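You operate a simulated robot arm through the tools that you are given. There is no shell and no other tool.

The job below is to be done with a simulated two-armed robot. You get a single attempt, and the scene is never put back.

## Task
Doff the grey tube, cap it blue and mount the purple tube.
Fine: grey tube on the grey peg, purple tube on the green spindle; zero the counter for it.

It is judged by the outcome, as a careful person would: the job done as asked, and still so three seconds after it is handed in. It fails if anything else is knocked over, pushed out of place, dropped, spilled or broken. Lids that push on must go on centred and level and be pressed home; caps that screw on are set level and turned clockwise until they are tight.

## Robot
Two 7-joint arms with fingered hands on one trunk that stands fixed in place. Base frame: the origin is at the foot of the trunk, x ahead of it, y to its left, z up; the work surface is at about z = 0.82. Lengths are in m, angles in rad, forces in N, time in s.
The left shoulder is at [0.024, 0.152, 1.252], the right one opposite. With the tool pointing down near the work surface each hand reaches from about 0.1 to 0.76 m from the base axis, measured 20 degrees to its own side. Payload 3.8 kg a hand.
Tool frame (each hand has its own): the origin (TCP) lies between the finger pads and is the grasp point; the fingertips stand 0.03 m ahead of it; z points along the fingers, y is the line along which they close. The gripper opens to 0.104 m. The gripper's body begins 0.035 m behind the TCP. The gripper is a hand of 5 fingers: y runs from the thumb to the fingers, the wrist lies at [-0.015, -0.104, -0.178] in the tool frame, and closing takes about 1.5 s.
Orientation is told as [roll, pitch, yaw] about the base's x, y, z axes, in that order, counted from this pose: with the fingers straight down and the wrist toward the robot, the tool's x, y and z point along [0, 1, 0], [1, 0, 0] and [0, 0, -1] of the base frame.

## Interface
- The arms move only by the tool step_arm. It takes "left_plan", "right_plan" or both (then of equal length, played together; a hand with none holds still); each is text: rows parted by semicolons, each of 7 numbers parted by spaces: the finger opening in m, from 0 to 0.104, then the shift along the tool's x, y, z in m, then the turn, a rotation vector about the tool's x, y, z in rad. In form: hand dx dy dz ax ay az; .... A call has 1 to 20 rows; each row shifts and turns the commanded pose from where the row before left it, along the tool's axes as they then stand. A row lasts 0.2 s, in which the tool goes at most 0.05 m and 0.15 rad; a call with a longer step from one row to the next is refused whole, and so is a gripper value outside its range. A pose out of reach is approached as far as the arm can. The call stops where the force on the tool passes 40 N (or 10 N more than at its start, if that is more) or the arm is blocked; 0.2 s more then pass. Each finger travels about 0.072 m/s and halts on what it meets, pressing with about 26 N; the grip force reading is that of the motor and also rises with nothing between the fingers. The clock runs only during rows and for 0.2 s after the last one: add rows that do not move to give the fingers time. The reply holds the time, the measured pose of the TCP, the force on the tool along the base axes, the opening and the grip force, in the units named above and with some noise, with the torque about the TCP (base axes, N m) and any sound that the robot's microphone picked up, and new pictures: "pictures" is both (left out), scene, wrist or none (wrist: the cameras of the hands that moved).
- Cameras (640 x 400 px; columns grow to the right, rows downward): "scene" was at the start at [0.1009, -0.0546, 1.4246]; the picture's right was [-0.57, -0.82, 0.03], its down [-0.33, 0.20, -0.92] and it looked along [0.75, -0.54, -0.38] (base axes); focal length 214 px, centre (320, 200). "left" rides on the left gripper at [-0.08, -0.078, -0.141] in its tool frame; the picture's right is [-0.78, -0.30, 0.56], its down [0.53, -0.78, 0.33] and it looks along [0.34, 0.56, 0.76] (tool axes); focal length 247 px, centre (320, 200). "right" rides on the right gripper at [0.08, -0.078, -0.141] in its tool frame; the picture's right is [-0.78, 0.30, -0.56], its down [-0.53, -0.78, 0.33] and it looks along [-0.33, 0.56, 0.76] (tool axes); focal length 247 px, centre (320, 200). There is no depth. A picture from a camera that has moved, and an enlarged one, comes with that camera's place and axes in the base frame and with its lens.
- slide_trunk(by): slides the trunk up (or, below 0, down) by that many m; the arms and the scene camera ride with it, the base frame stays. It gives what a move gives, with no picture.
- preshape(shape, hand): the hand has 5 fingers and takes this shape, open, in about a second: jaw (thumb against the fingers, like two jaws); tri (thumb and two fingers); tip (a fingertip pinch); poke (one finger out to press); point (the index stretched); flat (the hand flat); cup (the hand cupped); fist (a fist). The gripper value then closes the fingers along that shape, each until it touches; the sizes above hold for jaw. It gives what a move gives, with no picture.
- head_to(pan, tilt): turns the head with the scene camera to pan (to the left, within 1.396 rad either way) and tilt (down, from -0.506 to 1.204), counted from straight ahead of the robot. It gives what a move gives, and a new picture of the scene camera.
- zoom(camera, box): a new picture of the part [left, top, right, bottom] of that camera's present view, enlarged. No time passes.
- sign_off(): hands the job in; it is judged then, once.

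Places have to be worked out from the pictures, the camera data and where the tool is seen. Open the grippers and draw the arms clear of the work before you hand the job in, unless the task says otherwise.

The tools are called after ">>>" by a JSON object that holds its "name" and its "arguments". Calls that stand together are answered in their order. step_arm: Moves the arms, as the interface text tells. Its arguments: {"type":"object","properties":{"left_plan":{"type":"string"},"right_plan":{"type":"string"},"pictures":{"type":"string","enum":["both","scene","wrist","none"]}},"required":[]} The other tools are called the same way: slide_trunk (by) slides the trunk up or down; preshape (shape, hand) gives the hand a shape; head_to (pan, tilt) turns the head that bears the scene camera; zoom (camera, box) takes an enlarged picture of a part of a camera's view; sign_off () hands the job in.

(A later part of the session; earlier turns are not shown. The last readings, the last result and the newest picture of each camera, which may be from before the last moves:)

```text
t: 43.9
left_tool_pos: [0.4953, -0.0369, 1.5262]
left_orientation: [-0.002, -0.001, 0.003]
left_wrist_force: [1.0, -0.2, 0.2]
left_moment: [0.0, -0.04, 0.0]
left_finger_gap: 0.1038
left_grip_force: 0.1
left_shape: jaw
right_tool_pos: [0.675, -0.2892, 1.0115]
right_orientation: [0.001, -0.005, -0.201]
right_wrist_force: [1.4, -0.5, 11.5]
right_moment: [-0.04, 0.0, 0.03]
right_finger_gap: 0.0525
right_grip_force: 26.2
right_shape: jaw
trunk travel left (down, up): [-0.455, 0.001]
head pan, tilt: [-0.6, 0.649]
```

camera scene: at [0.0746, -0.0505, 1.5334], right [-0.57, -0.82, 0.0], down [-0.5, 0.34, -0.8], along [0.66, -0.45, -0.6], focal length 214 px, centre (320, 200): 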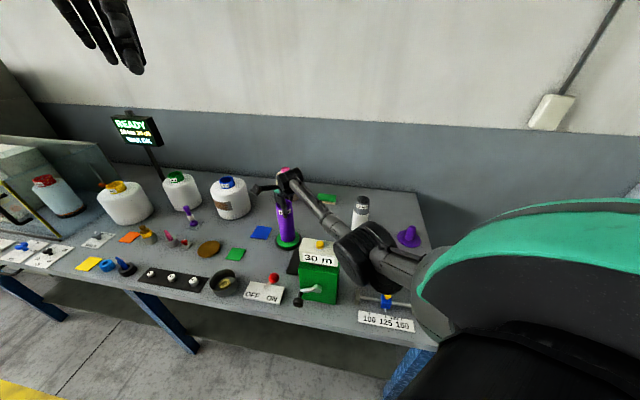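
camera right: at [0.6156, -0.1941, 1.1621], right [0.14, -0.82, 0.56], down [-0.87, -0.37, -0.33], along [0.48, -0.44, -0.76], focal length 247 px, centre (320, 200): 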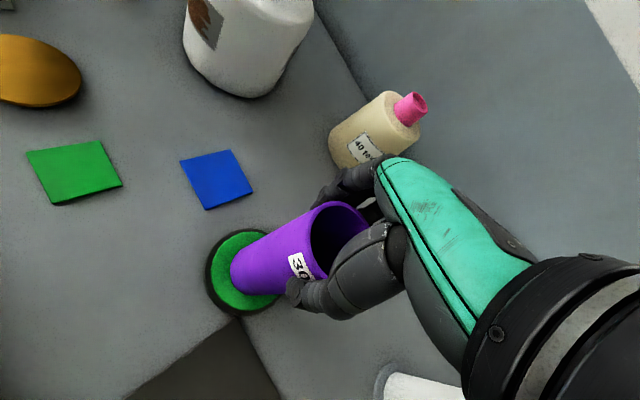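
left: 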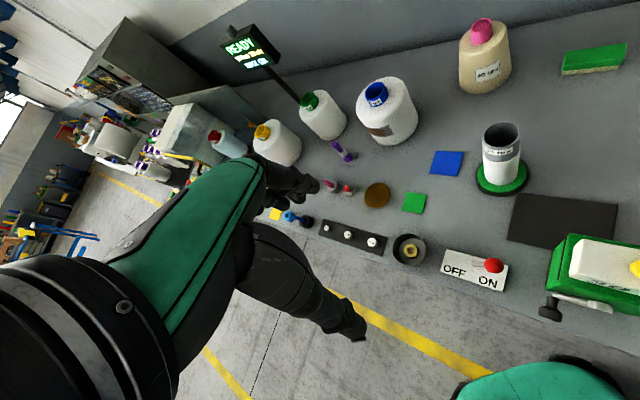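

The upward force of 11.5 N shows the purple tube has seated on the green spindle. I open the hand and rise straight up.

>>> {"name": "step_arm", "arguments": {"right_plan": "0.06 0 0 0 0 0 0; 0.08 0 0 0 0 0 0; 0.104 0 0 0 0 0 0; 0.104 0 0 0 0 0 0; 0.104 0 0 -0.015 0 0 0; 0.104 0 0 -0.03 0 0 0; 0.104 0 0 -0.04 0 0 0; 0.104 0 0 -0.04 0 0 0; 0.104 0 0 -0.04 0 0 0; 0.104 0 0 -0.04 0 0 0; 0.104 0 0 0 0 0 0"}}

>>> {"name": "zoom", "arguments": {"camera": "scene", "box": [250, 180, 390, 300]}}

```text
t: 46.3
left_tool_pos: [0.4959, -0.0369, 1.5253]
left_orientation: [-0.002, 0.001, 0.0]
left_wrist_force: [-0.2, -0.6, -0.1]
left_moment: [-0.03, 0.0, -0.01]
left_finger_gap: 0.1034
left_grip_force: 0.0
left_shape: jaw
right_tool_pos: [0.6764, -0.2908, 1.2128]
right_orientation: [0.0, 0.004, -0.201]
right_wrist_force: [0.3, 0.1, 0.2]
right_moment: [0.0, -0.02, -0.01]
right_finger_gap: 0.1037
right_grip_force: 0.1
right_shape: jaw
trunk travel left (down, up): [-0.455, 0.001]
head pan, tilt: [-0.6, 0.649]
camera scene: at [0.0746, -0.0505, 1.5334], right [-0.57, -0.82, 0.0], down [-0.5, 0.34, -0.8], along [0.66, -0.45, -0.6], focal length 214 px, centre (320, 200)
camera right: at [0.6171, -0.1953, 1.3553], right [0.14, -0.82, 0.56], down [-0.87, -0.37, -0.33], along [0.48, -0.44, -0.76], focal length 247 px, centre (320, 200)
```

scene: 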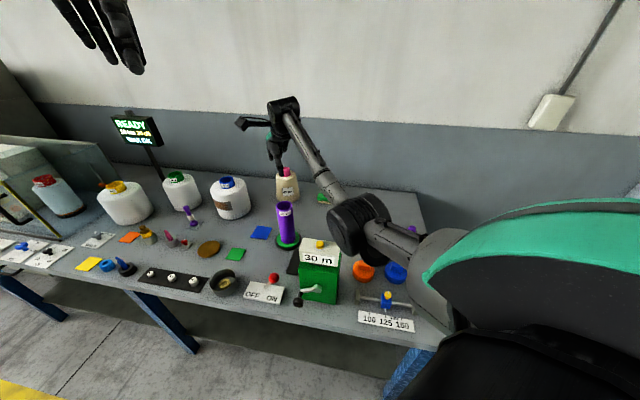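
right: 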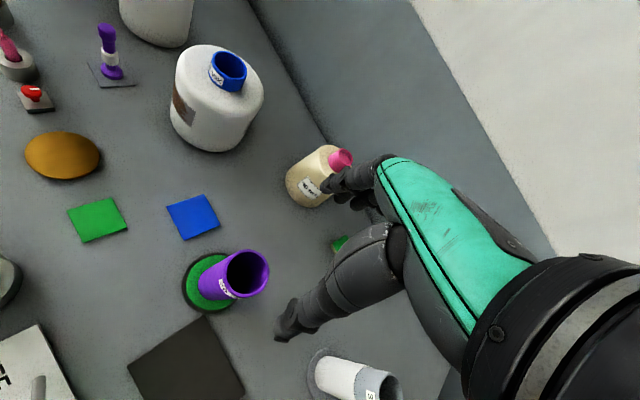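

```text
3.33 times, centred on (320, 240) of scene
camera zoom: at [0.0746, -0.0505, 1.5334], right [-0.57, -0.82, 0.0], down [-0.5, 0.34, -0.8], along [0.66, -0.45, -0.6], focal length 715 px, centre (320, 67)
```

zoom: 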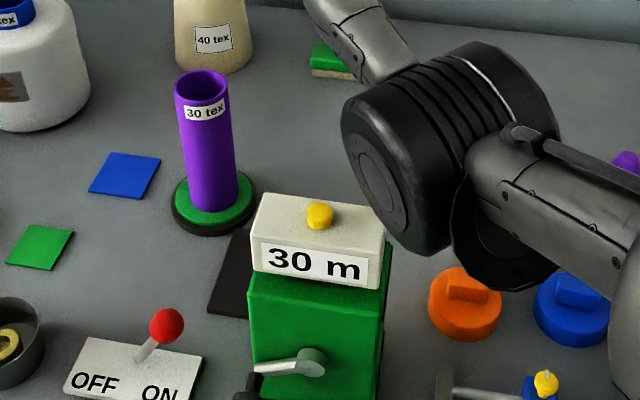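

The purple tube stands on the green spindle. Next is the blue cap near (0.30, -0.55): I bring the hand back at height and turn it to about -0.8 rad.

>>> {"name": "step_arm", "arguments": {"right_plan": "0.104 -0.032 -0.0262 0 0 0 0; 0.104 -0.032 -0.0262 0 0 0 0; 0.104 -0.032 -0.0262 0 0 0 0; 0.104 -0.032 -0.0262 0 0 0 0; 0.104 -0.032 -0.0262 0 0 0 0; 0.104 -0.032 -0.0262 0 0 0 0; 0.104 -0.032 -0.0262 0 0 0 0; 0.104 -0.032 -0.0262 0 0 0 0; 0.104 0 0 0 0 0 0.15; 0.104 0 0 0 0 0 0.15; 0.104 0 0 0 0 0 0.15; 0.104 0 0 0 0 0 0.15; 0.104 0 0 0 0 0 0"}}

>>> {"name": "head_to", "arguments": {"pan": -0.8, "tilt": 0.75}}

```text
t: 49.1
left_tool_pos: [0.4961, -0.0378, 1.5254]
left_orientation: [-0.001, 0.0, 0.002]
left_wrist_force: [0.0, -0.2, 0.9]
left_moment: [-0.03, -0.02, -0.01]
left_finger_gap: 0.1034
left_grip_force: 0.2
left_shape: jaw
right_tool_pos: [0.418, -0.4982, 1.2137]
right_orientation: [0.0, -0.001, -0.803]
right_wrist_force: [-0.3, -0.7, -0.6]
right_moment: [0.0, -0.02, 0.01]
right_finger_gap: 0.1036
right_grip_force: 0.1
right_shape: jaw
trunk travel left (down, up): [-0.455, 0.001]
head pan, tilt: [-0.6, 0.649]
camera scene: at [0.0747, -0.0503, 1.5334], right [-0.57, -0.82, 0.0], down [-0.5, 0.34, -0.8], along [0.66, -0.45, -0.6], focal length 214 px, centre (320, 200)
camera right: at [0.4221, -0.3859, 1.3552], right [-0.35, -0.75, 0.56], down [-0.92, 0.19, -0.33], along [0.15, -0.63, -0.76], focal length 247 px, centre (320, 200)
```

scene: 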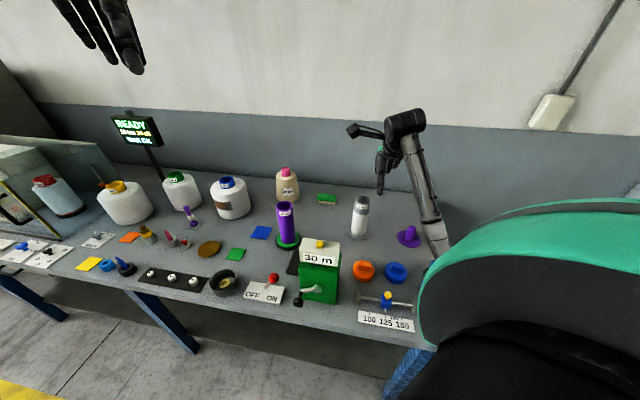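
right: 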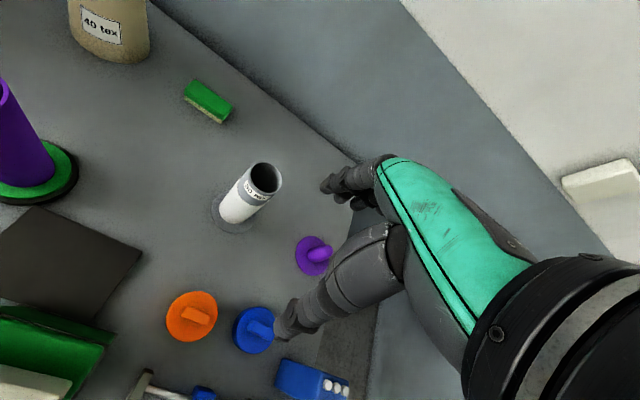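

```text
t: 49.8
left_tool_pos: [0.496, -0.0364, 1.5255]
left_orientation: [-0.001, -0.001, 0.002]
left_wrist_force: [-0.7, -0.1, -0.1]
left_moment: [0.02, 0.01, -0.01]
left_finger_gap: 0.1035
left_grip_force: 0.1
left_shape: jaw
right_tool_pos: [0.4173, -0.4985, 1.2128]
right_orientation: [0.0, 0.002, -0.802]
right_wrist_force: [1.3, -0.1, 0.9]
right_moment: [-0.04, -0.01, -0.02]
right_finger_gap: 0.1036
right_grip_force: 0.0
right_shape: jaw
trunk travel left (down, up): [-0.455, 0.001]
head pan, tilt: [-0.799, 0.75]
camera scene: at [0.0606, -0.0609, 1.5248], right [-0.72, -0.7, 0.0], down [-0.48, 0.49, -0.73], along [0.51, -0.52, -0.68], focal length 214 px, centre (320, 200)
```

scene: 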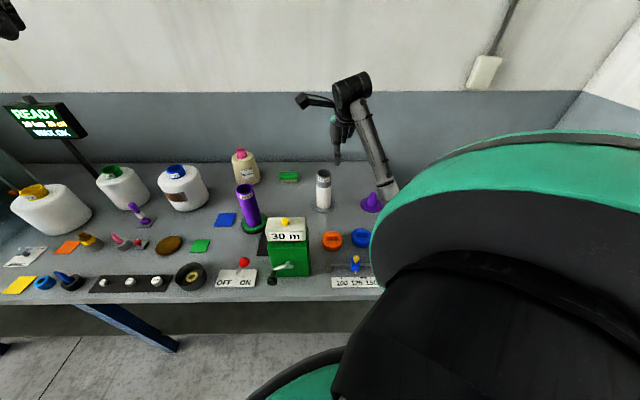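

I enlarge the caps from the wrist camera and scene camera to get the blue cap's place and tab direction.

>>> {"name": "zoom", "arguments": {"camera": "right", "box": [150, 260, 310, 360]}}

>>> {"name": "zoom", "arguments": {"camera": "scene", "box": [310, 210, 390, 260]}}

```text
4.00 times, centred on (230, 310) of right
camera zoom: at [0.4218, -0.3861, 1.3552], right [-0.35, -0.75, 0.56], down [-0.92, 0.19, -0.33], along [0.15, -0.63, -0.76], focal length 988 px, centre (680, -240)
```

zoom: 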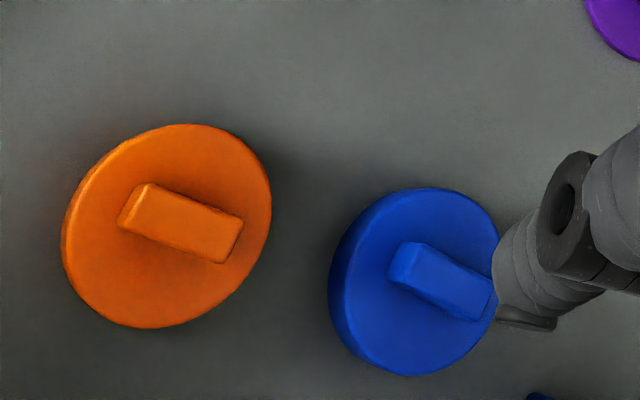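

```text
8.00 times, centred on (350, 235) of scene
camera zoom: at [0.0606, -0.0609, 1.5248], right [-0.72, -0.7, 0.0], down [-0.48, 0.49, -0.73], along [0.51, -0.52, -0.68], focal length 1716 px, centre (80, -80)
```

zoom: 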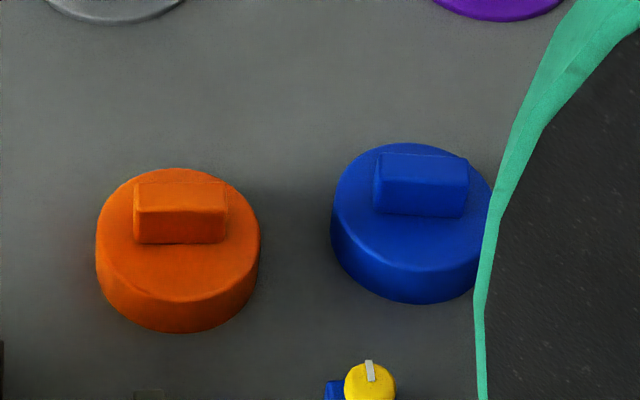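

The blue cap's axis is at about (0.308, -0.546), top z≈0.845, tab running at about 40° in the base frame. I move above it with yaw about -0.88 so the fingers close across the tab.

>>> {"name": "step_arm", "arguments": {"right_plan": "0.104 -0.028 -0.0105 0.036 0 0 0; 0.104 -0.028 -0.0105 0.036 0 0 0; 0.09 -0.028 -0.0105 0.036 0 0 0; 0.08 -0.0277 -0.0105 0.036 0 0 0; 0.07 0 0 0.035 0 0 0.08; 0.07 0 0 0.03 0 0 0; 0.06 0 0 0 0 0 0; 0.06 0 0 0 0 0 0"}}

>>> {"name": "zoom", "arguments": {"camera": "right", "box": [190, 180, 390, 360]}}

>>> {"name": "zoom", "arguments": {"camera": "scene", "box": [280, 140, 400, 260]}}

```text
t: 51.6
left_tool_pos: [0.4949, -0.0378, 1.5253]
left_orientation: [-0.002, 0.001, 0.002]
left_wrist_force: [-0.4, 0.5, 0.7]
left_moment: [0.02, -0.01, 0.01]
left_finger_gap: 0.1035
left_grip_force: 0.0
left_shape: jaw
right_tool_pos: [0.3082, -0.5455, 1.0074]
right_orientation: [0.002, 0.002, -0.88]
right_wrist_force: [0.2, -0.8, 0.4]
right_moment: [0.02, -0.01, -0.02]
right_finger_gap: 0.0607
right_grip_force: 0.1
right_shape: jaw
trunk travel left (down, up): [-0.455, 0.001]
head pan, tilt: [-0.799, 0.75]
camera scene: at [0.0604, -0.0608, 1.5248], right [-0.72, -0.7, 0.0], down [-0.48, 0.49, -0.73], along [0.51, -0.52, -0.68], focal length 214 px, centre (320, 200)
camera right: at [0.3205, -0.4338, 1.1482], right [-0.41, -0.72, 0.56], down [-0.91, 0.26, -0.33], along [0.1, -0.64, -0.76], focal length 247 px, centre (320, 200)
```

scene: 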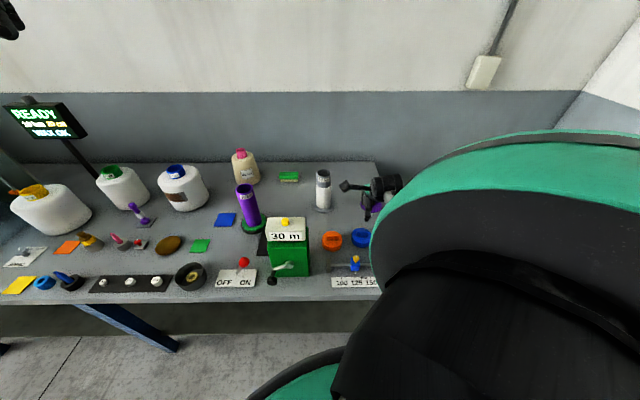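
right: 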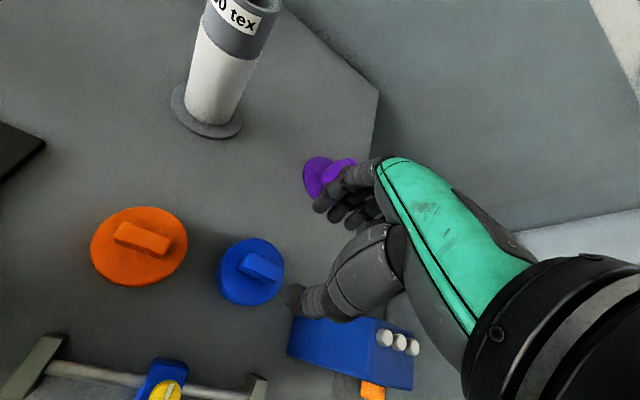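

```text
2.22 times, centred on (290, 270) of right
camera zoom: at [0.3205, -0.4338, 1.1482], right [-0.41, -0.72, 0.56], down [-0.91, 0.26, -0.33], along [0.1, -0.64, -0.76], focal length 549 px, centre (387, 44)
```

zoom: 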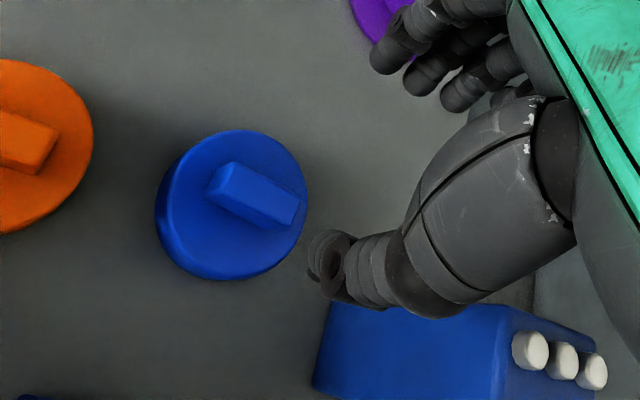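

```text
3.33 times, centred on (340, 200) of scene
camera zoom: at [0.0604, -0.0608, 1.5248], right [-0.72, -0.7, 0.0], down [-0.48, 0.49, -0.73], along [0.51, -0.52, -0.68], focal length 715 px, centre (253, 200)
```

zoom: 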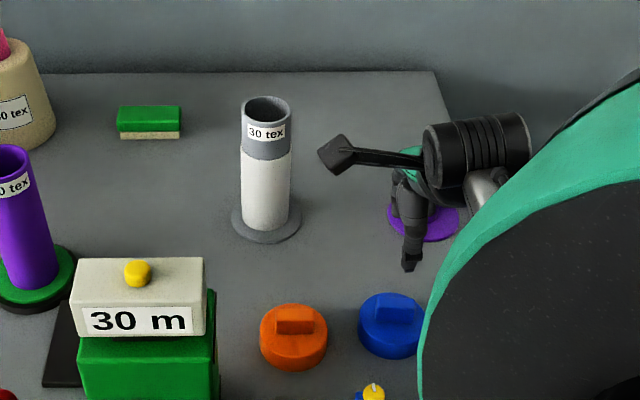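

Before going down I turn the left hand in place (about -1.4 rad) so its camera looks toward the right-hand work area and the right elbow.

>>> {"name": "step_arm", "arguments": {"left_plan": "0.104 0 0 0 0 0 0.14; 0.104 0 0 0 0 0 0.14; 0.104 0 0 0 0 0 0.14; 0.104 0 0 0 0 0 0.14; 0.104 0 0 0 0 0 0.14; 0.104 0 0 0 0 0 0.14; 0.104 0 0 0 0 0 0.14; 0.104 0 0 0 0 0 0.14; 0.104 0 0 0 0 0 0.14; 0.104 0 0 0 0 0 0.14; 0.104 0 0 0 0 0 0"}}

```text
t: 54.0
left_tool_pos: [0.4953, -0.0372, 1.524]
left_orientation: [0.0, -0.002, -1.403]
left_wrist_force: [0.0, 0.2, 0.0]
left_moment: [0.01, 0.02, 0.02]
left_finger_gap: 0.1037
left_grip_force: 0.1
left_shape: jaw
right_tool_pos: [0.3067, -0.5461, 1.0067]
right_orientation: [0.001, 0.0, -0.881]
right_wrist_force: [-0.8, 1.0, 0.7]
right_moment: [-0.02, 0.03, 0.01]
right_finger_gap: 0.0604
right_grip_force: 0.0
right_shape: jaw
trunk travel left (down, up): [-0.455, 0.001]
head pan, tilt: [-0.799, 0.75]
camera scene: at [0.0605, -0.0608, 1.5248], right [-0.72, -0.7, 0.0], down [-0.48, 0.49, -0.73], along [0.51, -0.52, -0.68], focal length 214 px, centre (320, 200)
camera left: at [0.4043, 0.0258, 1.6668], right [-0.81, 0.16, -0.56], down [0.4, 0.86, -0.33], along [0.42, -0.49, -0.76], focal length 247 px, centre (320, 200)
```

scene: 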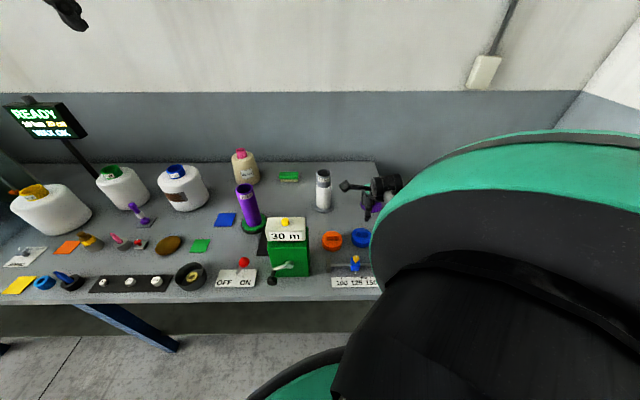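
left: 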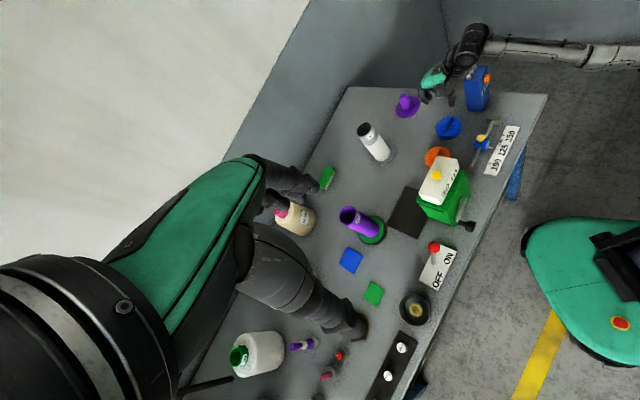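

The left camera gives a good overview. I enlarge the right hand's surroundings.

>>> {"name": "zoom", "arguments": {"camera": "left", "box": [380, 0, 640, 180]}}

```text
2.22 times, centred on (510, 90) of left
camera zoom: at [0.4043, 0.0258, 1.6668], right [-0.81, 0.16, -0.56], down [0.4, 0.86, -0.33], along [0.42, -0.49, -0.76], focal length 549 px, centre (-102, 444)
```

zoom: 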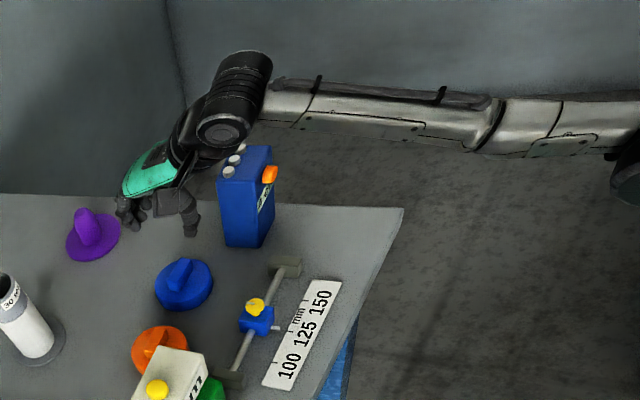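

The forearm and elbow are clear of the blue box and table. I lower to fingertips just above the tab and check.

>>> {"name": "step_arm", "arguments": {"right_plan": "0.06 0 0 0.03 0 0 0; 0.06 0 0 0.03 0 0 0; 0.06 0 0 0.025 0 0 0; 0.06 0 0 0 0 0 0"}}

>>> {"name": "zoom", "arguments": {"camera": "right", "box": [190, 180, 390, 340]}}

>>> {"name": "zoom", "arguments": {"camera": "left", "box": [400, 50, 520, 160]}}

>>> {"name": "zoom", "arguments": {"camera": "scene", "box": [310, 180, 400, 260]}}

```text
t: 55.0
left_tool_pos: [0.4968, -0.038, 1.5235]
left_orientation: [-0.001, -0.002, -1.398]
left_wrist_force: [-0.2, -0.5, 0.3]
left_moment: [-0.01, 0.01, 0.04]
left_finger_gap: 0.1037
left_grip_force: 0.0
left_shape: jaw
right_tool_pos: [0.3083, -0.5474, 0.9208]
right_orientation: [0.0, 0.001, -0.881]
right_wrist_force: [0.2, -0.4, 0.2]
right_moment: [-0.02, 0.01, 0.0]
right_finger_gap: 0.0604
right_grip_force: 0.0
right_shape: jaw
trunk travel left (down, up): [-0.455, 0.001]
head pan, tilt: [-0.799, 0.75]
camera scene: at [0.0605, -0.0608, 1.5248], right [-0.72, -0.7, 0.0], down [-0.48, 0.49, -0.73], along [0.51, -0.52, -0.68], focal length 214 px, centre (320, 200)
camera right: at [0.3217, -0.4352, 1.0624], right [-0.41, -0.72, 0.56], down [-0.91, 0.26, -0.33], along [0.1, -0.64, -0.76], focal length 247 px, centre (320, 200)
```

scene: 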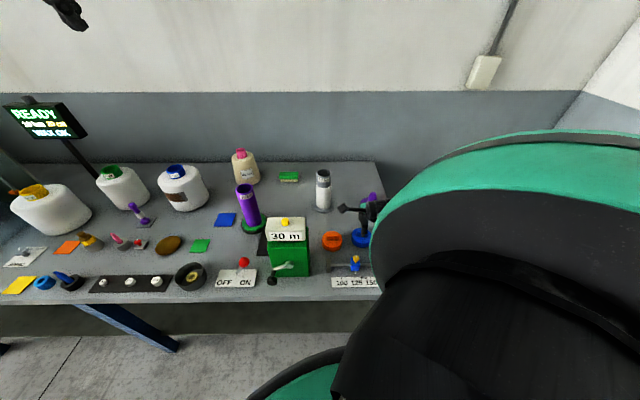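
right: 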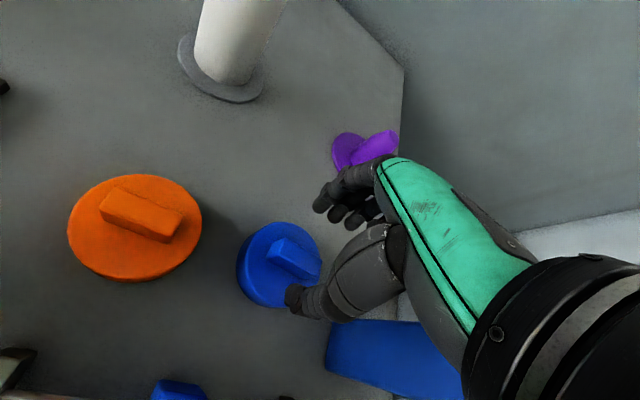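

```text
2.50 times, centred on (290, 260) of right
camera zoom: at [0.3217, -0.4352, 1.0624], right [-0.41, -0.72, 0.56], down [-0.91, 0.26, -0.33], along [0.1, -0.64, -0.76], focal length 617 px, centre (395, 50)
```

zoom: 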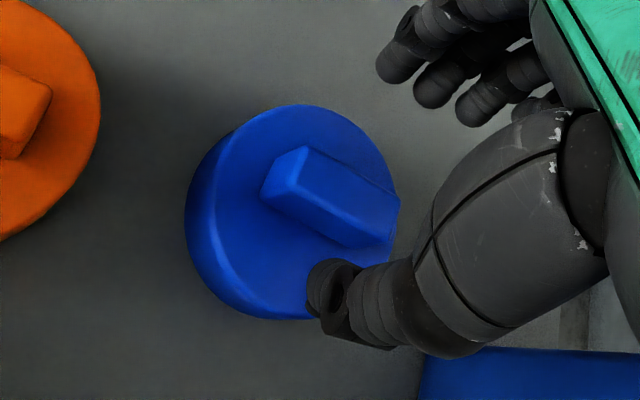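

```text
3.64 times, centred on (460, 105) of left
camera zoom: at [0.4042, 0.0257, 1.6669], right [-0.82, 0.16, -0.56], down [0.39, 0.86, -0.33], along [0.42, -0.49, -0.76], focal length 898 px, centre (-189, 546)
```

zoom: 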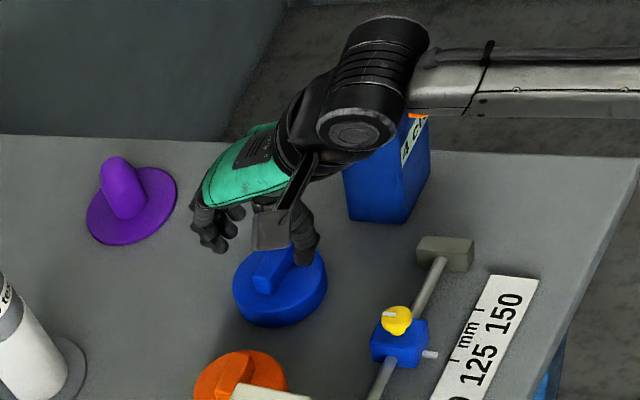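

```text
5.00 times, centred on (355, 220) of scene
camera zoom: at [0.0605, -0.0608, 1.5248], right [-0.72, -0.7, 0.0], down [-0.48, 0.49, -0.73], along [0.51, -0.52, -0.68], focal length 1072 px, centre (145, 100)
```

zoom: 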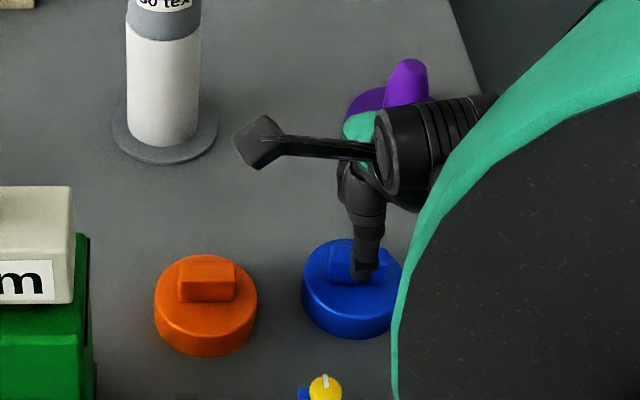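

The tab sits between thumb and fingers, about 3 mm toward the thumb. I nudge that way and lower until the fingertips nearly reach the cap's top.

>>> {"name": "step_arm", "arguments": {"right_plan": "0.06 0 -0.003 0.012 0 0 0; 0.06 0 0 0.012 0 0 0; 0.06 0 0 0.01 0 0 0; 0.06 0 0 0 0 0 0"}}

>>> {"name": "zoom", "arguments": {"camera": "right", "box": [190, 160, 390, 340]}}

>>> {"name": "zoom", "arguments": {"camera": "left", "box": [430, 90, 500, 150]}}

```text
t: 56.0
left_tool_pos: [0.4958, -0.0376, 1.5254]
left_orientation: [0.001, -0.002, -1.397]
left_wrist_force: [-0.1, 0.0, 0.4]
left_moment: [0.01, -0.04, -0.01]
left_finger_gap: 0.1036
left_grip_force: 0.2
left_shape: jaw
right_tool_pos: [0.3045, -0.5449, 0.8874]
right_orientation: [-0.001, -0.002, -0.882]
right_wrist_force: [0.2, 0.9, 0.1]
right_moment: [-0.01, 0.01, -0.01]
right_finger_gap: 0.0603
right_grip_force: 0.0
right_shape: jaw
trunk travel left (down, up): [-0.455, 0.001]
head pan, tilt: [-0.799, 0.75]
camera scene: at [0.0605, -0.0608, 1.5248], right [-0.72, -0.7, 0.0], down [-0.48, 0.49, -0.73], along [0.51, -0.52, -0.68], focal length 214 px, centre (320, 200)
camera right: at [0.3186, -0.4325, 1.0279], right [-0.41, -0.72, 0.56], down [-0.91, 0.26, -0.33], along [0.1, -0.64, -0.76], focal length 247 px, centre (320, 200)
```

scene: 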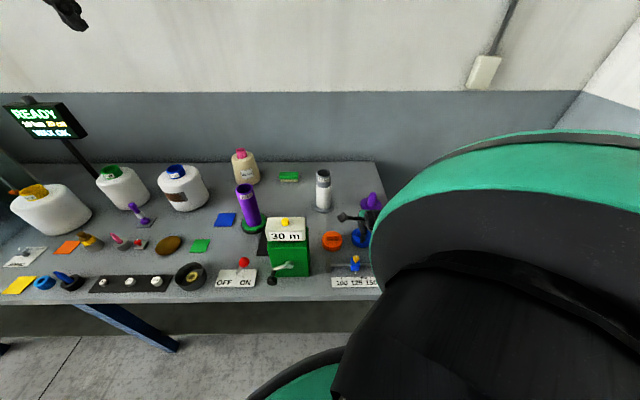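
right: 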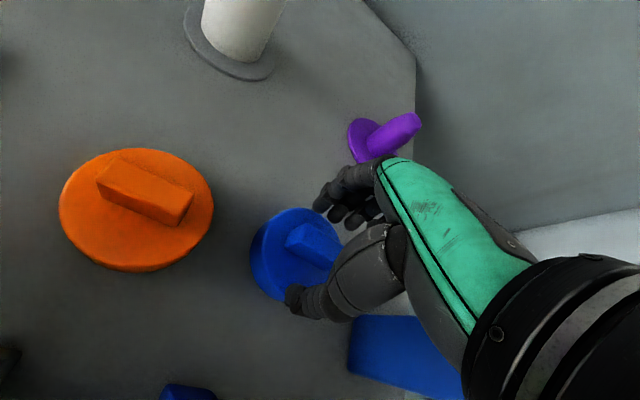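

```text
2.22 times, centred on (290, 250) of right
camera zoom: at [0.3186, -0.4325, 1.0279], right [-0.41, -0.72, 0.56], down [-0.91, 0.26, -0.33], along [0.1, -0.64, -0.76], focal length 549 px, centre (387, 89)
```

zoom: 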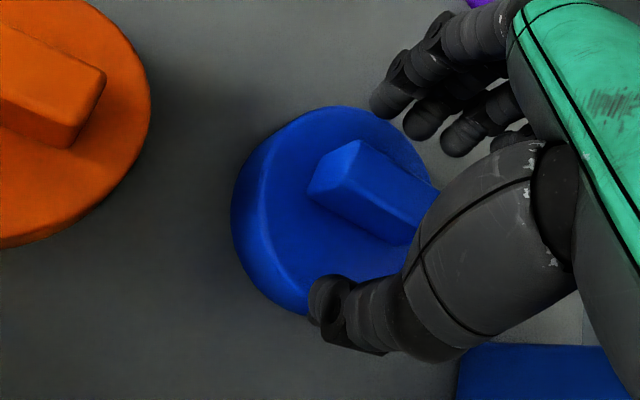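

```text
6.67 times, centred on (465, 120) of left
camera zoom: at [0.4042, 0.0257, 1.6669], right [-0.82, 0.16, -0.56], down [0.39, 0.86, -0.33], along [0.42, -0.49, -0.76], focal length 1646 px, centre (-647, 733)
```

zoom: 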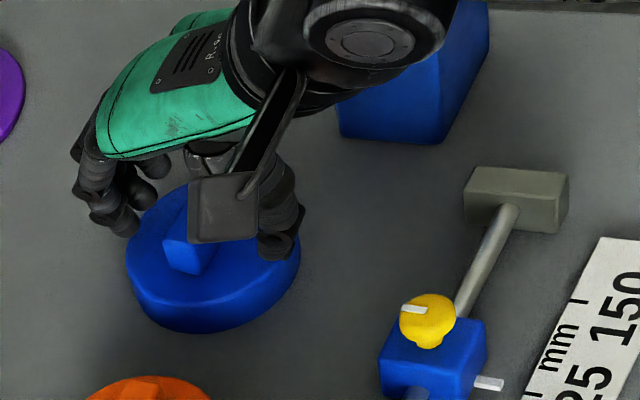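

Well centred over the tab. I lower in 2 mm steps to feel for the cap's top.

>>> {"name": "step_arm", "arguments": {"right_plan": "0.05 0 0 0.002 0 0 0; 0.05 0 0 0.002 0 0 0; 0.05 0 0 0.002 0 0 0; 0.05 0 0 0 0 0 0", "pictures": "none"}}

>>> {"name": "zoom", "arguments": {"camera": "left", "box": [430, 90, 500, 150]}}

>>> {"name": "zoom", "arguments": {"camera": "right", "box": [240, 160, 380, 320]}}

```text
t: 57.0
left_tool_pos: [0.495, -0.0373, 1.5247]
left_orientation: [0.0, -0.001, -1.398]
left_wrist_force: [-0.4, -0.5, -0.8]
left_moment: [-0.03, -0.03, -0.03]
left_finger_gap: 0.1037
left_grip_force: 0.0
left_shape: jaw
right_tool_pos: [0.3075, -0.5442, 0.8803]
right_orientation: [-0.001, 0.002, -0.881]
right_wrist_force: [-0.2, 0.3, -0.1]
right_moment: [0.02, 0.02, 0.01]
right_finger_gap: 0.0504
right_grip_force: 0.0
right_shape: jaw
trunk travel left (down, up): [-0.455, 0.001]
head pan, tilt: [-0.799, 0.75]
```

```text
6.67 times, centred on (465, 120) of left
camera zoom: at [0.4043, 0.0256, 1.6668], right [-0.82, 0.16, -0.56], down [0.39, 0.86, -0.33], along [0.42, -0.49, -0.76], focal length 1646 px, centre (-647, 733)
```

zoom: 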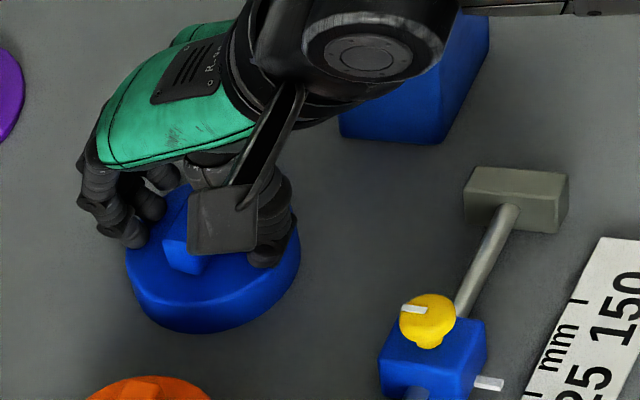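

```text
2.50 times, centred on (310, 240) of right
camera zoom: at [0.32, -0.4322, 1.0209], right [-0.41, -0.72, 0.56], down [-0.91, 0.26, -0.33], along [0.1, -0.64, -0.76], focal length 617 px, centre (345, 100)
```

zoom: 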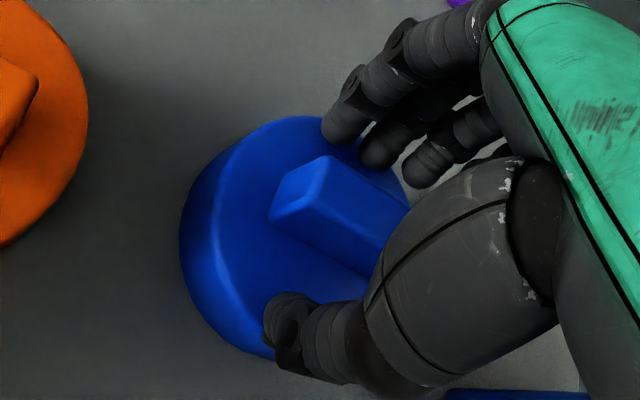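

No contact yet; I go a few more millimetres down.

>>> {"name": "step_arm", "arguments": {"right_plan": "0.05 0 0 0.002 0 0 0; 0.05 0 0 0.002 0 0 0; 0.05 0 0 0 0 0 0", "pictures": "none"}}

>>> {"name": "zoom", "arguments": {"camera": "right", "box": [240, 160, 380, 320]}}

```text
t: 57.8
left_tool_pos: [0.4955, -0.0358, 1.5259]
left_orientation: [0.001, -0.001, -1.399]
left_wrist_force: [-0.3, 0.9, 0.4]
left_moment: [0.01, -0.01, 0.02]
left_finger_gap: 0.1036
left_grip_force: 0.0
left_shape: jaw
right_tool_pos: [0.3066, -0.5438, 0.8783]
right_orientation: [0.001, -0.006, -0.881]
right_wrist_force: [-0.2, -0.5, 16.5]
right_moment: [0.19, 0.13, 0.02]
right_finger_gap: 0.0509
right_grip_force: 0.1
right_shape: jaw
trunk travel left (down, up): [-0.455, 0.001]
head pan, tilt: [-0.799, 0.75]
```

```text
2.50 times, centred on (310, 240) of right
camera zoom: at [0.319, -0.4313, 1.0193], right [-0.41, -0.72, 0.56], down [-0.91, 0.26, -0.34], along [0.1, -0.64, -0.76], focal length 617 px, centre (345, 100)
```

zoom: 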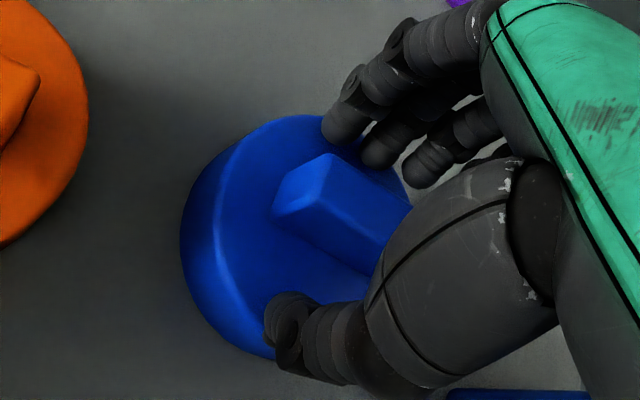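

Contact: the fingertips touch the cap's top at z≈0.848. I back off 3 mm and close on the tab.

>>> {"name": "step_arm", "arguments": {"right_plan": "0.05 0 0 -0.004 0 0 0; 0.04 0 0 0 0 0 0; 0.03 0 0 0 0 0 0; 0.02 0 0 0 0 0 0; 0.01 0 0 0 0 0 0; 0.005 0 0 0 0 0 0; 0.005 0 0 0 0 0 0; 0.005 0 0 0 0 0 0"}}

>>> {"name": "zoom", "arguments": {"camera": "right", "box": [240, 160, 380, 320]}}

>>> {"name": "zoom", "arguments": {"camera": "left", "box": [430, 90, 500, 150]}}

```text
t: 59.6
left_tool_pos: [0.4976, -0.0371, 1.5241]
left_orientation: [-0.002, -0.001, -1.398]
left_wrist_force: [-0.1, -0.8, -0.3]
left_moment: [0.0, 0.0, -0.04]
left_finger_gap: 0.1034
left_grip_force: 0.1
left_shape: jaw
right_tool_pos: [0.3057, -0.5445, 0.8798]
right_orientation: [0.0, 0.001, -0.882]
right_wrist_force: [0.4, 0.0, 0.0]
right_moment: [-0.02, -0.01, 0.0]
right_finger_gap: 0.0179
right_grip_force: 26.2
right_shape: jaw
trunk travel left (down, up): [-0.455, 0.001]
head pan, tilt: [-0.799, 0.75]
camera scene: at [0.0605, -0.0609, 1.5248], right [-0.72, -0.7, 0.0], down [-0.48, 0.49, -0.73], along [0.51, -0.52, -0.68], focal length 214 px, centre (320, 200)
camera right: at [0.3194, -0.432, 1.0205], right [-0.41, -0.72, 0.56], down [-0.91, 0.26, -0.33], along [0.1, -0.64, -0.76], focal length 247 px, centre (320, 200)
```

scene: 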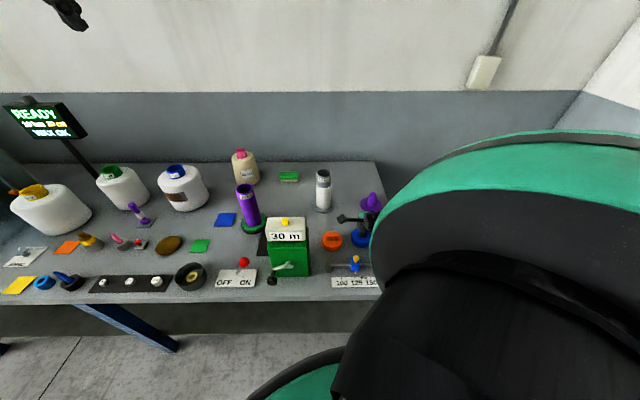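
right: 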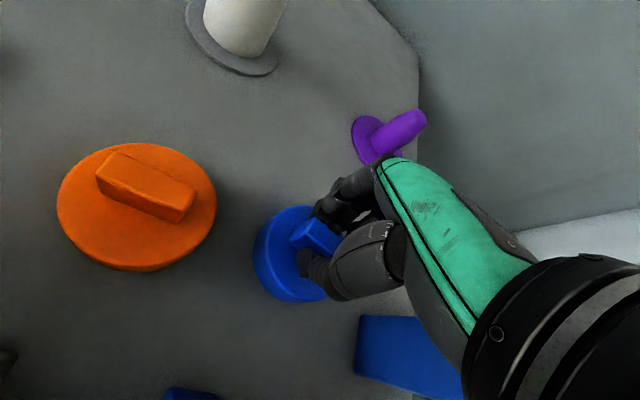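

```text
2.50 times, centred on (310, 240) of right
camera zoom: at [0.3194, -0.432, 1.0205], right [-0.41, -0.72, 0.56], down [-0.91, 0.26, -0.33], along [0.1, -0.64, -0.76], focal length 617 px, centre (345, 100)
```

zoom: 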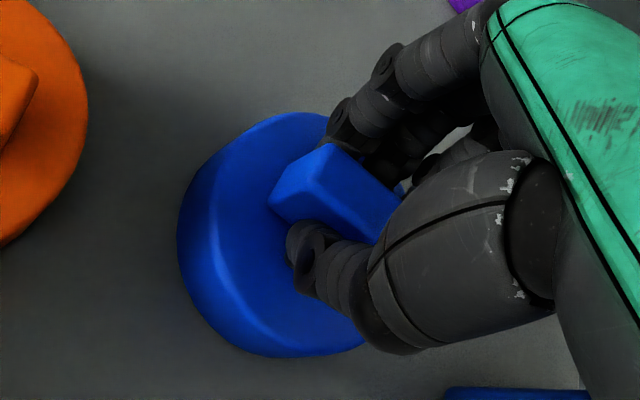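

```text
6.67 times, centred on (465, 120) of left
camera zoom: at [0.4043, 0.0256, 1.6668], right [-0.82, 0.16, -0.56], down [0.39, 0.86, -0.33], along [0.42, -0.49, -0.76], focal length 1646 px, centre (-647, 733)
```

zoom: 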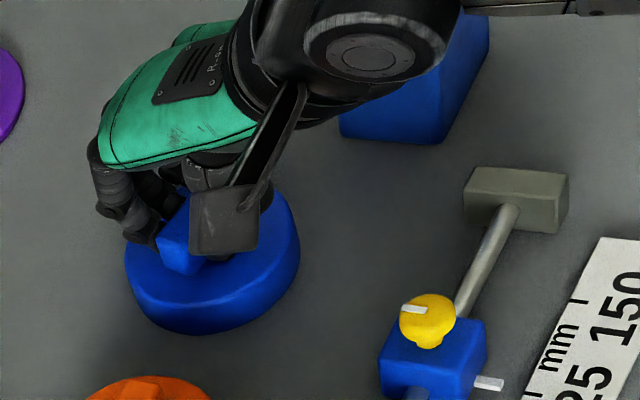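

The tab is gripped (17.9 mm). I lift the cap and check that it hangs level.

>>> {"name": "step_arm", "arguments": {"right_plan": "0.005 0 0 -0.01 0 0 0; 0.005 0 0 -0.02 0 0 0; 0.005 0 0 -0.03 0 0 0; 0.005 0 0 -0.04 0 0 0; 0.005 0 0 -0.04 0 0 0; 0.005 0 0 -0.04 0 0 0; 0.005 0 0 -0.04 0 0 0; 0.005 0 0 0 0 0 0"}}

>>> {"name": "zoom", "arguments": {"camera": "right", "box": [230, 160, 390, 320]}}

>>> {"name": "zoom", "arguments": {"camera": "left", "box": [380, 20, 520, 160]}}

>>> {"name": "zoom", "arguments": {"camera": "scene", "box": [290, 100, 410, 240]}}

```text
t: 61.4
left_tool_pos: [0.4962, -0.0383, 1.526]
left_orientation: [0.001, -0.002, -1.399]
left_wrist_force: [0.2, -0.2, 0.2]
left_moment: [0.01, -0.01, 0.02]
left_finger_gap: 0.1034
left_grip_force: 0.0
left_shape: jaw
right_tool_pos: [0.3064, -0.5434, 1.0995]
right_orientation: [0.0, 0.001, -0.882]
right_wrist_force: [-0.6, -0.8, 0.2]
right_moment: [0.0, 0.0, -0.03]
right_finger_gap: 0.0178
right_grip_force: 25.8
right_shape: jaw
trunk travel left (down, up): [-0.455, 0.001]
head pan, tilt: [-0.799, 0.75]
camera scene: at [0.0605, -0.061, 1.5248], right [-0.72, -0.7, 0.0], down [-0.48, 0.49, -0.73], along [0.51, -0.52, -0.68], focal length 214 px, centre (320, 200)
camera right: at [0.3195, -0.432, 1.2412], right [-0.41, -0.72, 0.56], down [-0.91, 0.26, -0.33], along [0.1, -0.64, -0.76], focal length 247 px, centre (320, 200)
```

scene: 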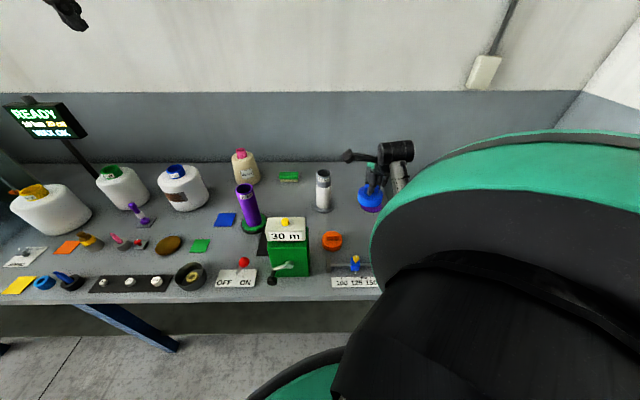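
right: 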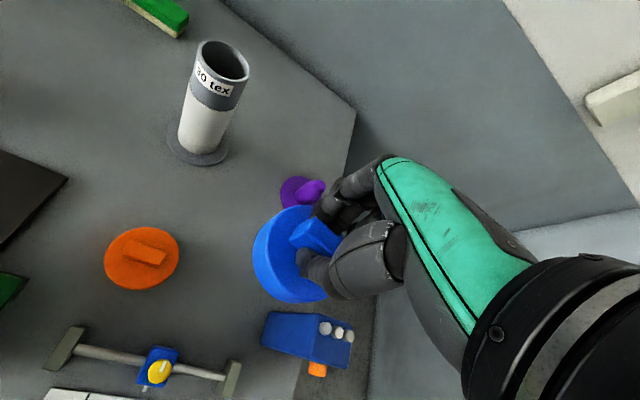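

```text
2.50 times, centred on (310, 240) of right
camera zoom: at [0.3195, -0.432, 1.2412], right [-0.41, -0.72, 0.56], down [-0.91, 0.26, -0.33], along [0.1, -0.64, -0.76], focal length 617 px, centre (345, 100)
```

zoom: 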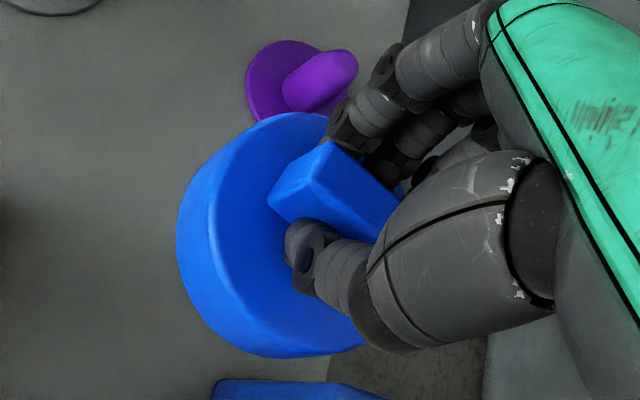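

```text
2.86 times, centred on (450, 90) of left
camera zoom: at [0.4042, 0.0255, 1.6668], right [-0.82, 0.16, -0.56], down [0.39, 0.86, -0.33], along [0.42, -0.49, -0.76], focal length 706 px, centre (-51, 514)
```

zoom: 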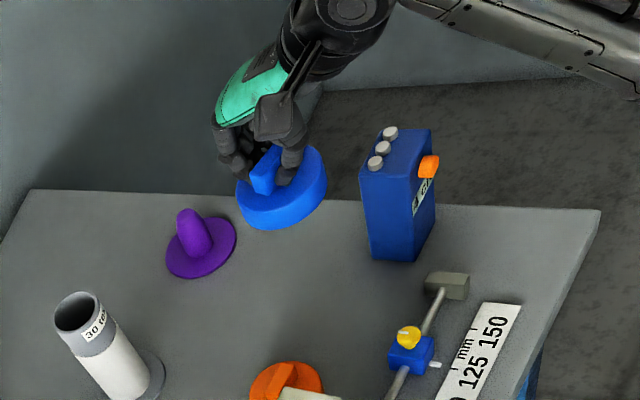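

```text
2.86 times, centred on (350, 170) of scene
camera zoom: at [0.0605, -0.061, 1.5248], right [-0.72, -0.7, 0.0], down [-0.48, 0.49, -0.73], along [0.51, -0.52, -0.68], focal length 613 px, centre (234, 286)
```

zoom: 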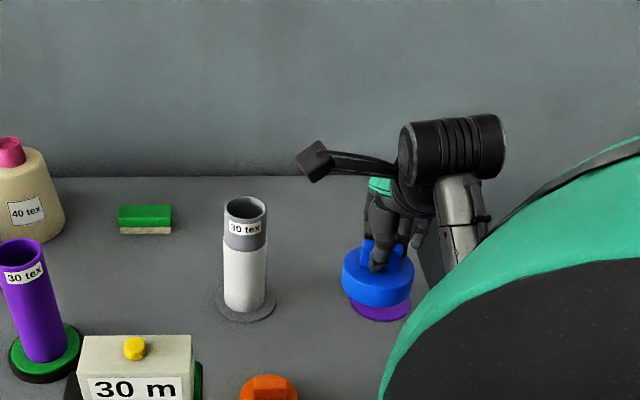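

The cap hangs level, its centre about 2 mm from the TCP along tool x. The grey tube's rim is at (0.540, -0.575, 1.015) in all three views; I carry the cap above it.

>>> {"name": "step_arm", "arguments": {"right_plan": "0.005 0 0 -0.035 0 0 0; 0.005 0.027 0.0288 0 0 0 0; 0.005 0.027 0.0288 0 0 0 0; 0.005 0.027 0.0288 0 0 0 0; 0.005 0.027 0.0288 0 0 0 0; 0.005 0.027 0.0288 0 0 0 0; 0.005 0.027 0.0288 0 0 0 0; 0.005 0 0 0 0 0 0; 0.005 0 0 0 0 0 0"}}

>>> {"name": "head_to", "arguments": {"pan": -0.7, "tilt": 0.55}}

>>> {"name": "zoom", "arguments": {"camera": "scene", "box": [280, 120, 420, 260]}}

>>> {"name": "zoom", "arguments": {"camera": "left", "box": [310, 60, 450, 200]}}

>>> {"name": "zoom", "arguments": {"camera": "right", "box": [160, 160, 360, 340]}}

```text
t: 63.4
left_tool_pos: [0.4955, -0.0369, 1.5256]
left_orientation: [0.001, -0.003, -1.398]
left_wrist_force: [-1.0, 0.2, -0.6]
left_moment: [0.01, 0.02, 0.0]
left_finger_gap: 0.1034
left_grip_force: 0.0
left_shape: jaw
right_tool_pos: [0.5413, -0.5761, 1.1324]
right_orientation: [0.001, 0.0, -0.881]
right_wrist_force: [1.1, -0.5, 0.0]
right_moment: [0.02, 0.02, 0.0]
right_finger_gap: 0.0178
right_grip_force: 25.3
right_shape: jaw
trunk travel left (down, up): [-0.455, 0.001]
head pan, tilt: [-0.799, 0.75]
camera scene: at [0.0601, -0.0609, 1.5248], right [-0.72, -0.7, 0.0], down [-0.48, 0.49, -0.73], along [0.51, -0.52, -0.68], focal length 214 px, centre (320, 200)
camera right: at [0.5535, -0.464, 1.2744], right [-0.41, -0.72, 0.56], down [-0.91, 0.26, -0.33], along [0.1, -0.64, -0.76], focal length 247 px, centre (320, 200)
```

scene: 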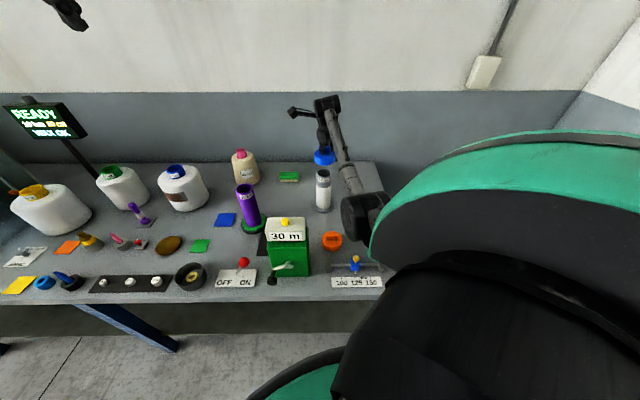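
right: 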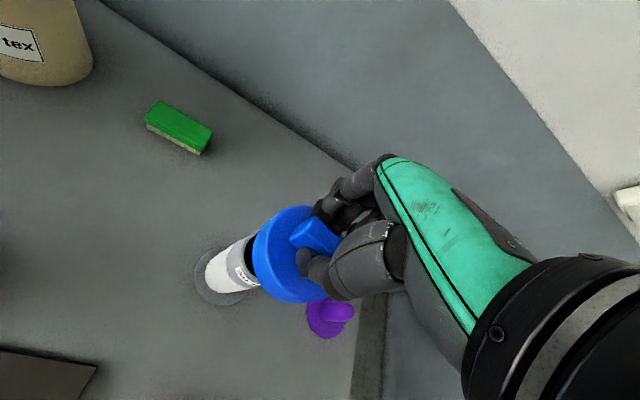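

```text
t: 64.1
left_tool_pos: [0.496, -0.0385, 1.5249]
left_orientation: [0.002, -0.002, -1.397]
left_wrist_force: [0.7, -0.5, 0.7]
left_moment: [-0.01, -0.01, -0.02]
left_finger_gap: 0.1037
left_grip_force: 0.0
left_shape: jaw
right_tool_pos: [0.5404, -0.5749, 1.1341]
right_orientation: [0.0, 0.002, -0.882]
right_wrist_force: [0.1, 0.0, -0.3]
right_moment: [0.02, 0.01, 0.03]
right_finger_gap: 0.0177
right_grip_force: 25.9
right_shape: jaw
trunk travel left (down, up): [-0.455, 0.001]
head pan, tilt: [-0.7, 0.55]
camera scene: at [0.0715, -0.0594, 1.5421], right [-0.64, -0.76, 0.0], down [-0.4, 0.34, -0.85], along [0.65, -0.55, -0.52], focal length 214 px, centre (320, 200)
```

scene: 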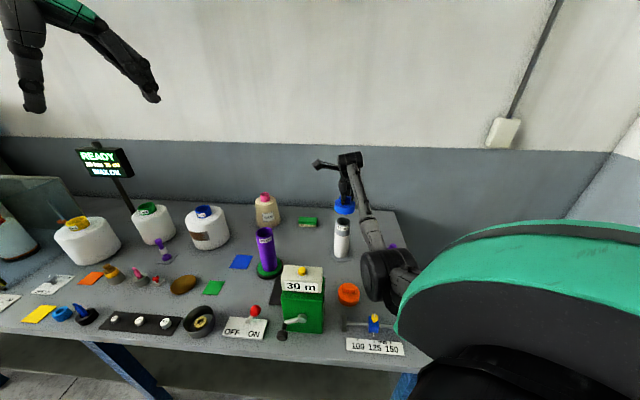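

```text
2.86 times, centred on (350, 190) of scene
camera zoom: at [0.0715, -0.0594, 1.5421], right [-0.64, -0.76, 0.0], down [-0.4, 0.34, -0.85], along [0.65, -0.55, -0.52], focal length 613 px, centre (234, 229)
```

zoom: 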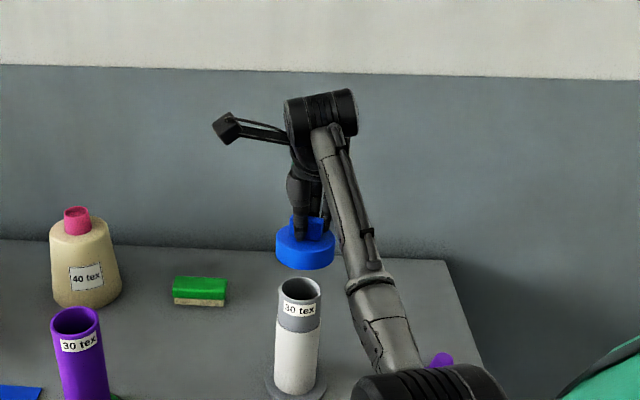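

```text
2.86 times, centred on (380, 130) of left
camera zoom: at [0.4043, 0.0256, 1.6668], right [-0.82, 0.16, -0.56], down [0.39, 0.86, -0.33], along [0.42, -0.49, -0.76], focal length 706 px, centre (149, 400)
```

zoom: 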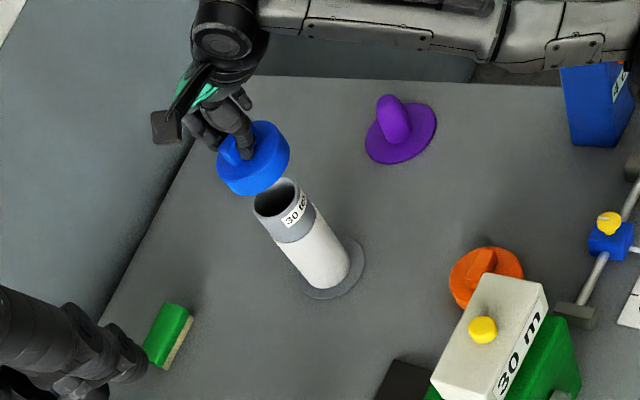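

```text
2.22 times, centred on (260, 250) of right
camera zoom: at [0.5538, -0.4639, 1.2741], right [-0.41, -0.72, 0.56], down [-0.91, 0.26, -0.33], along [0.1, -0.64, -0.76], focal length 549 px, centre (453, 89)
```

zoom: 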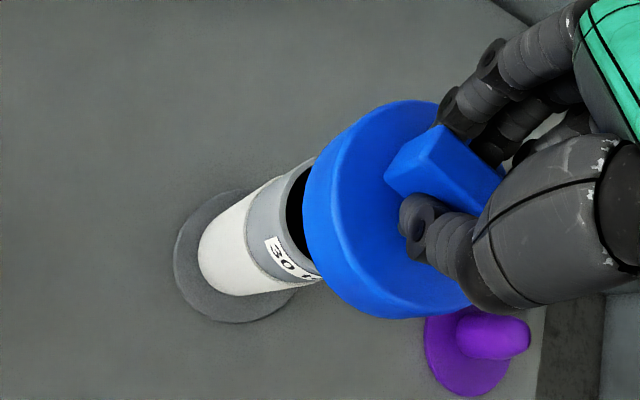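

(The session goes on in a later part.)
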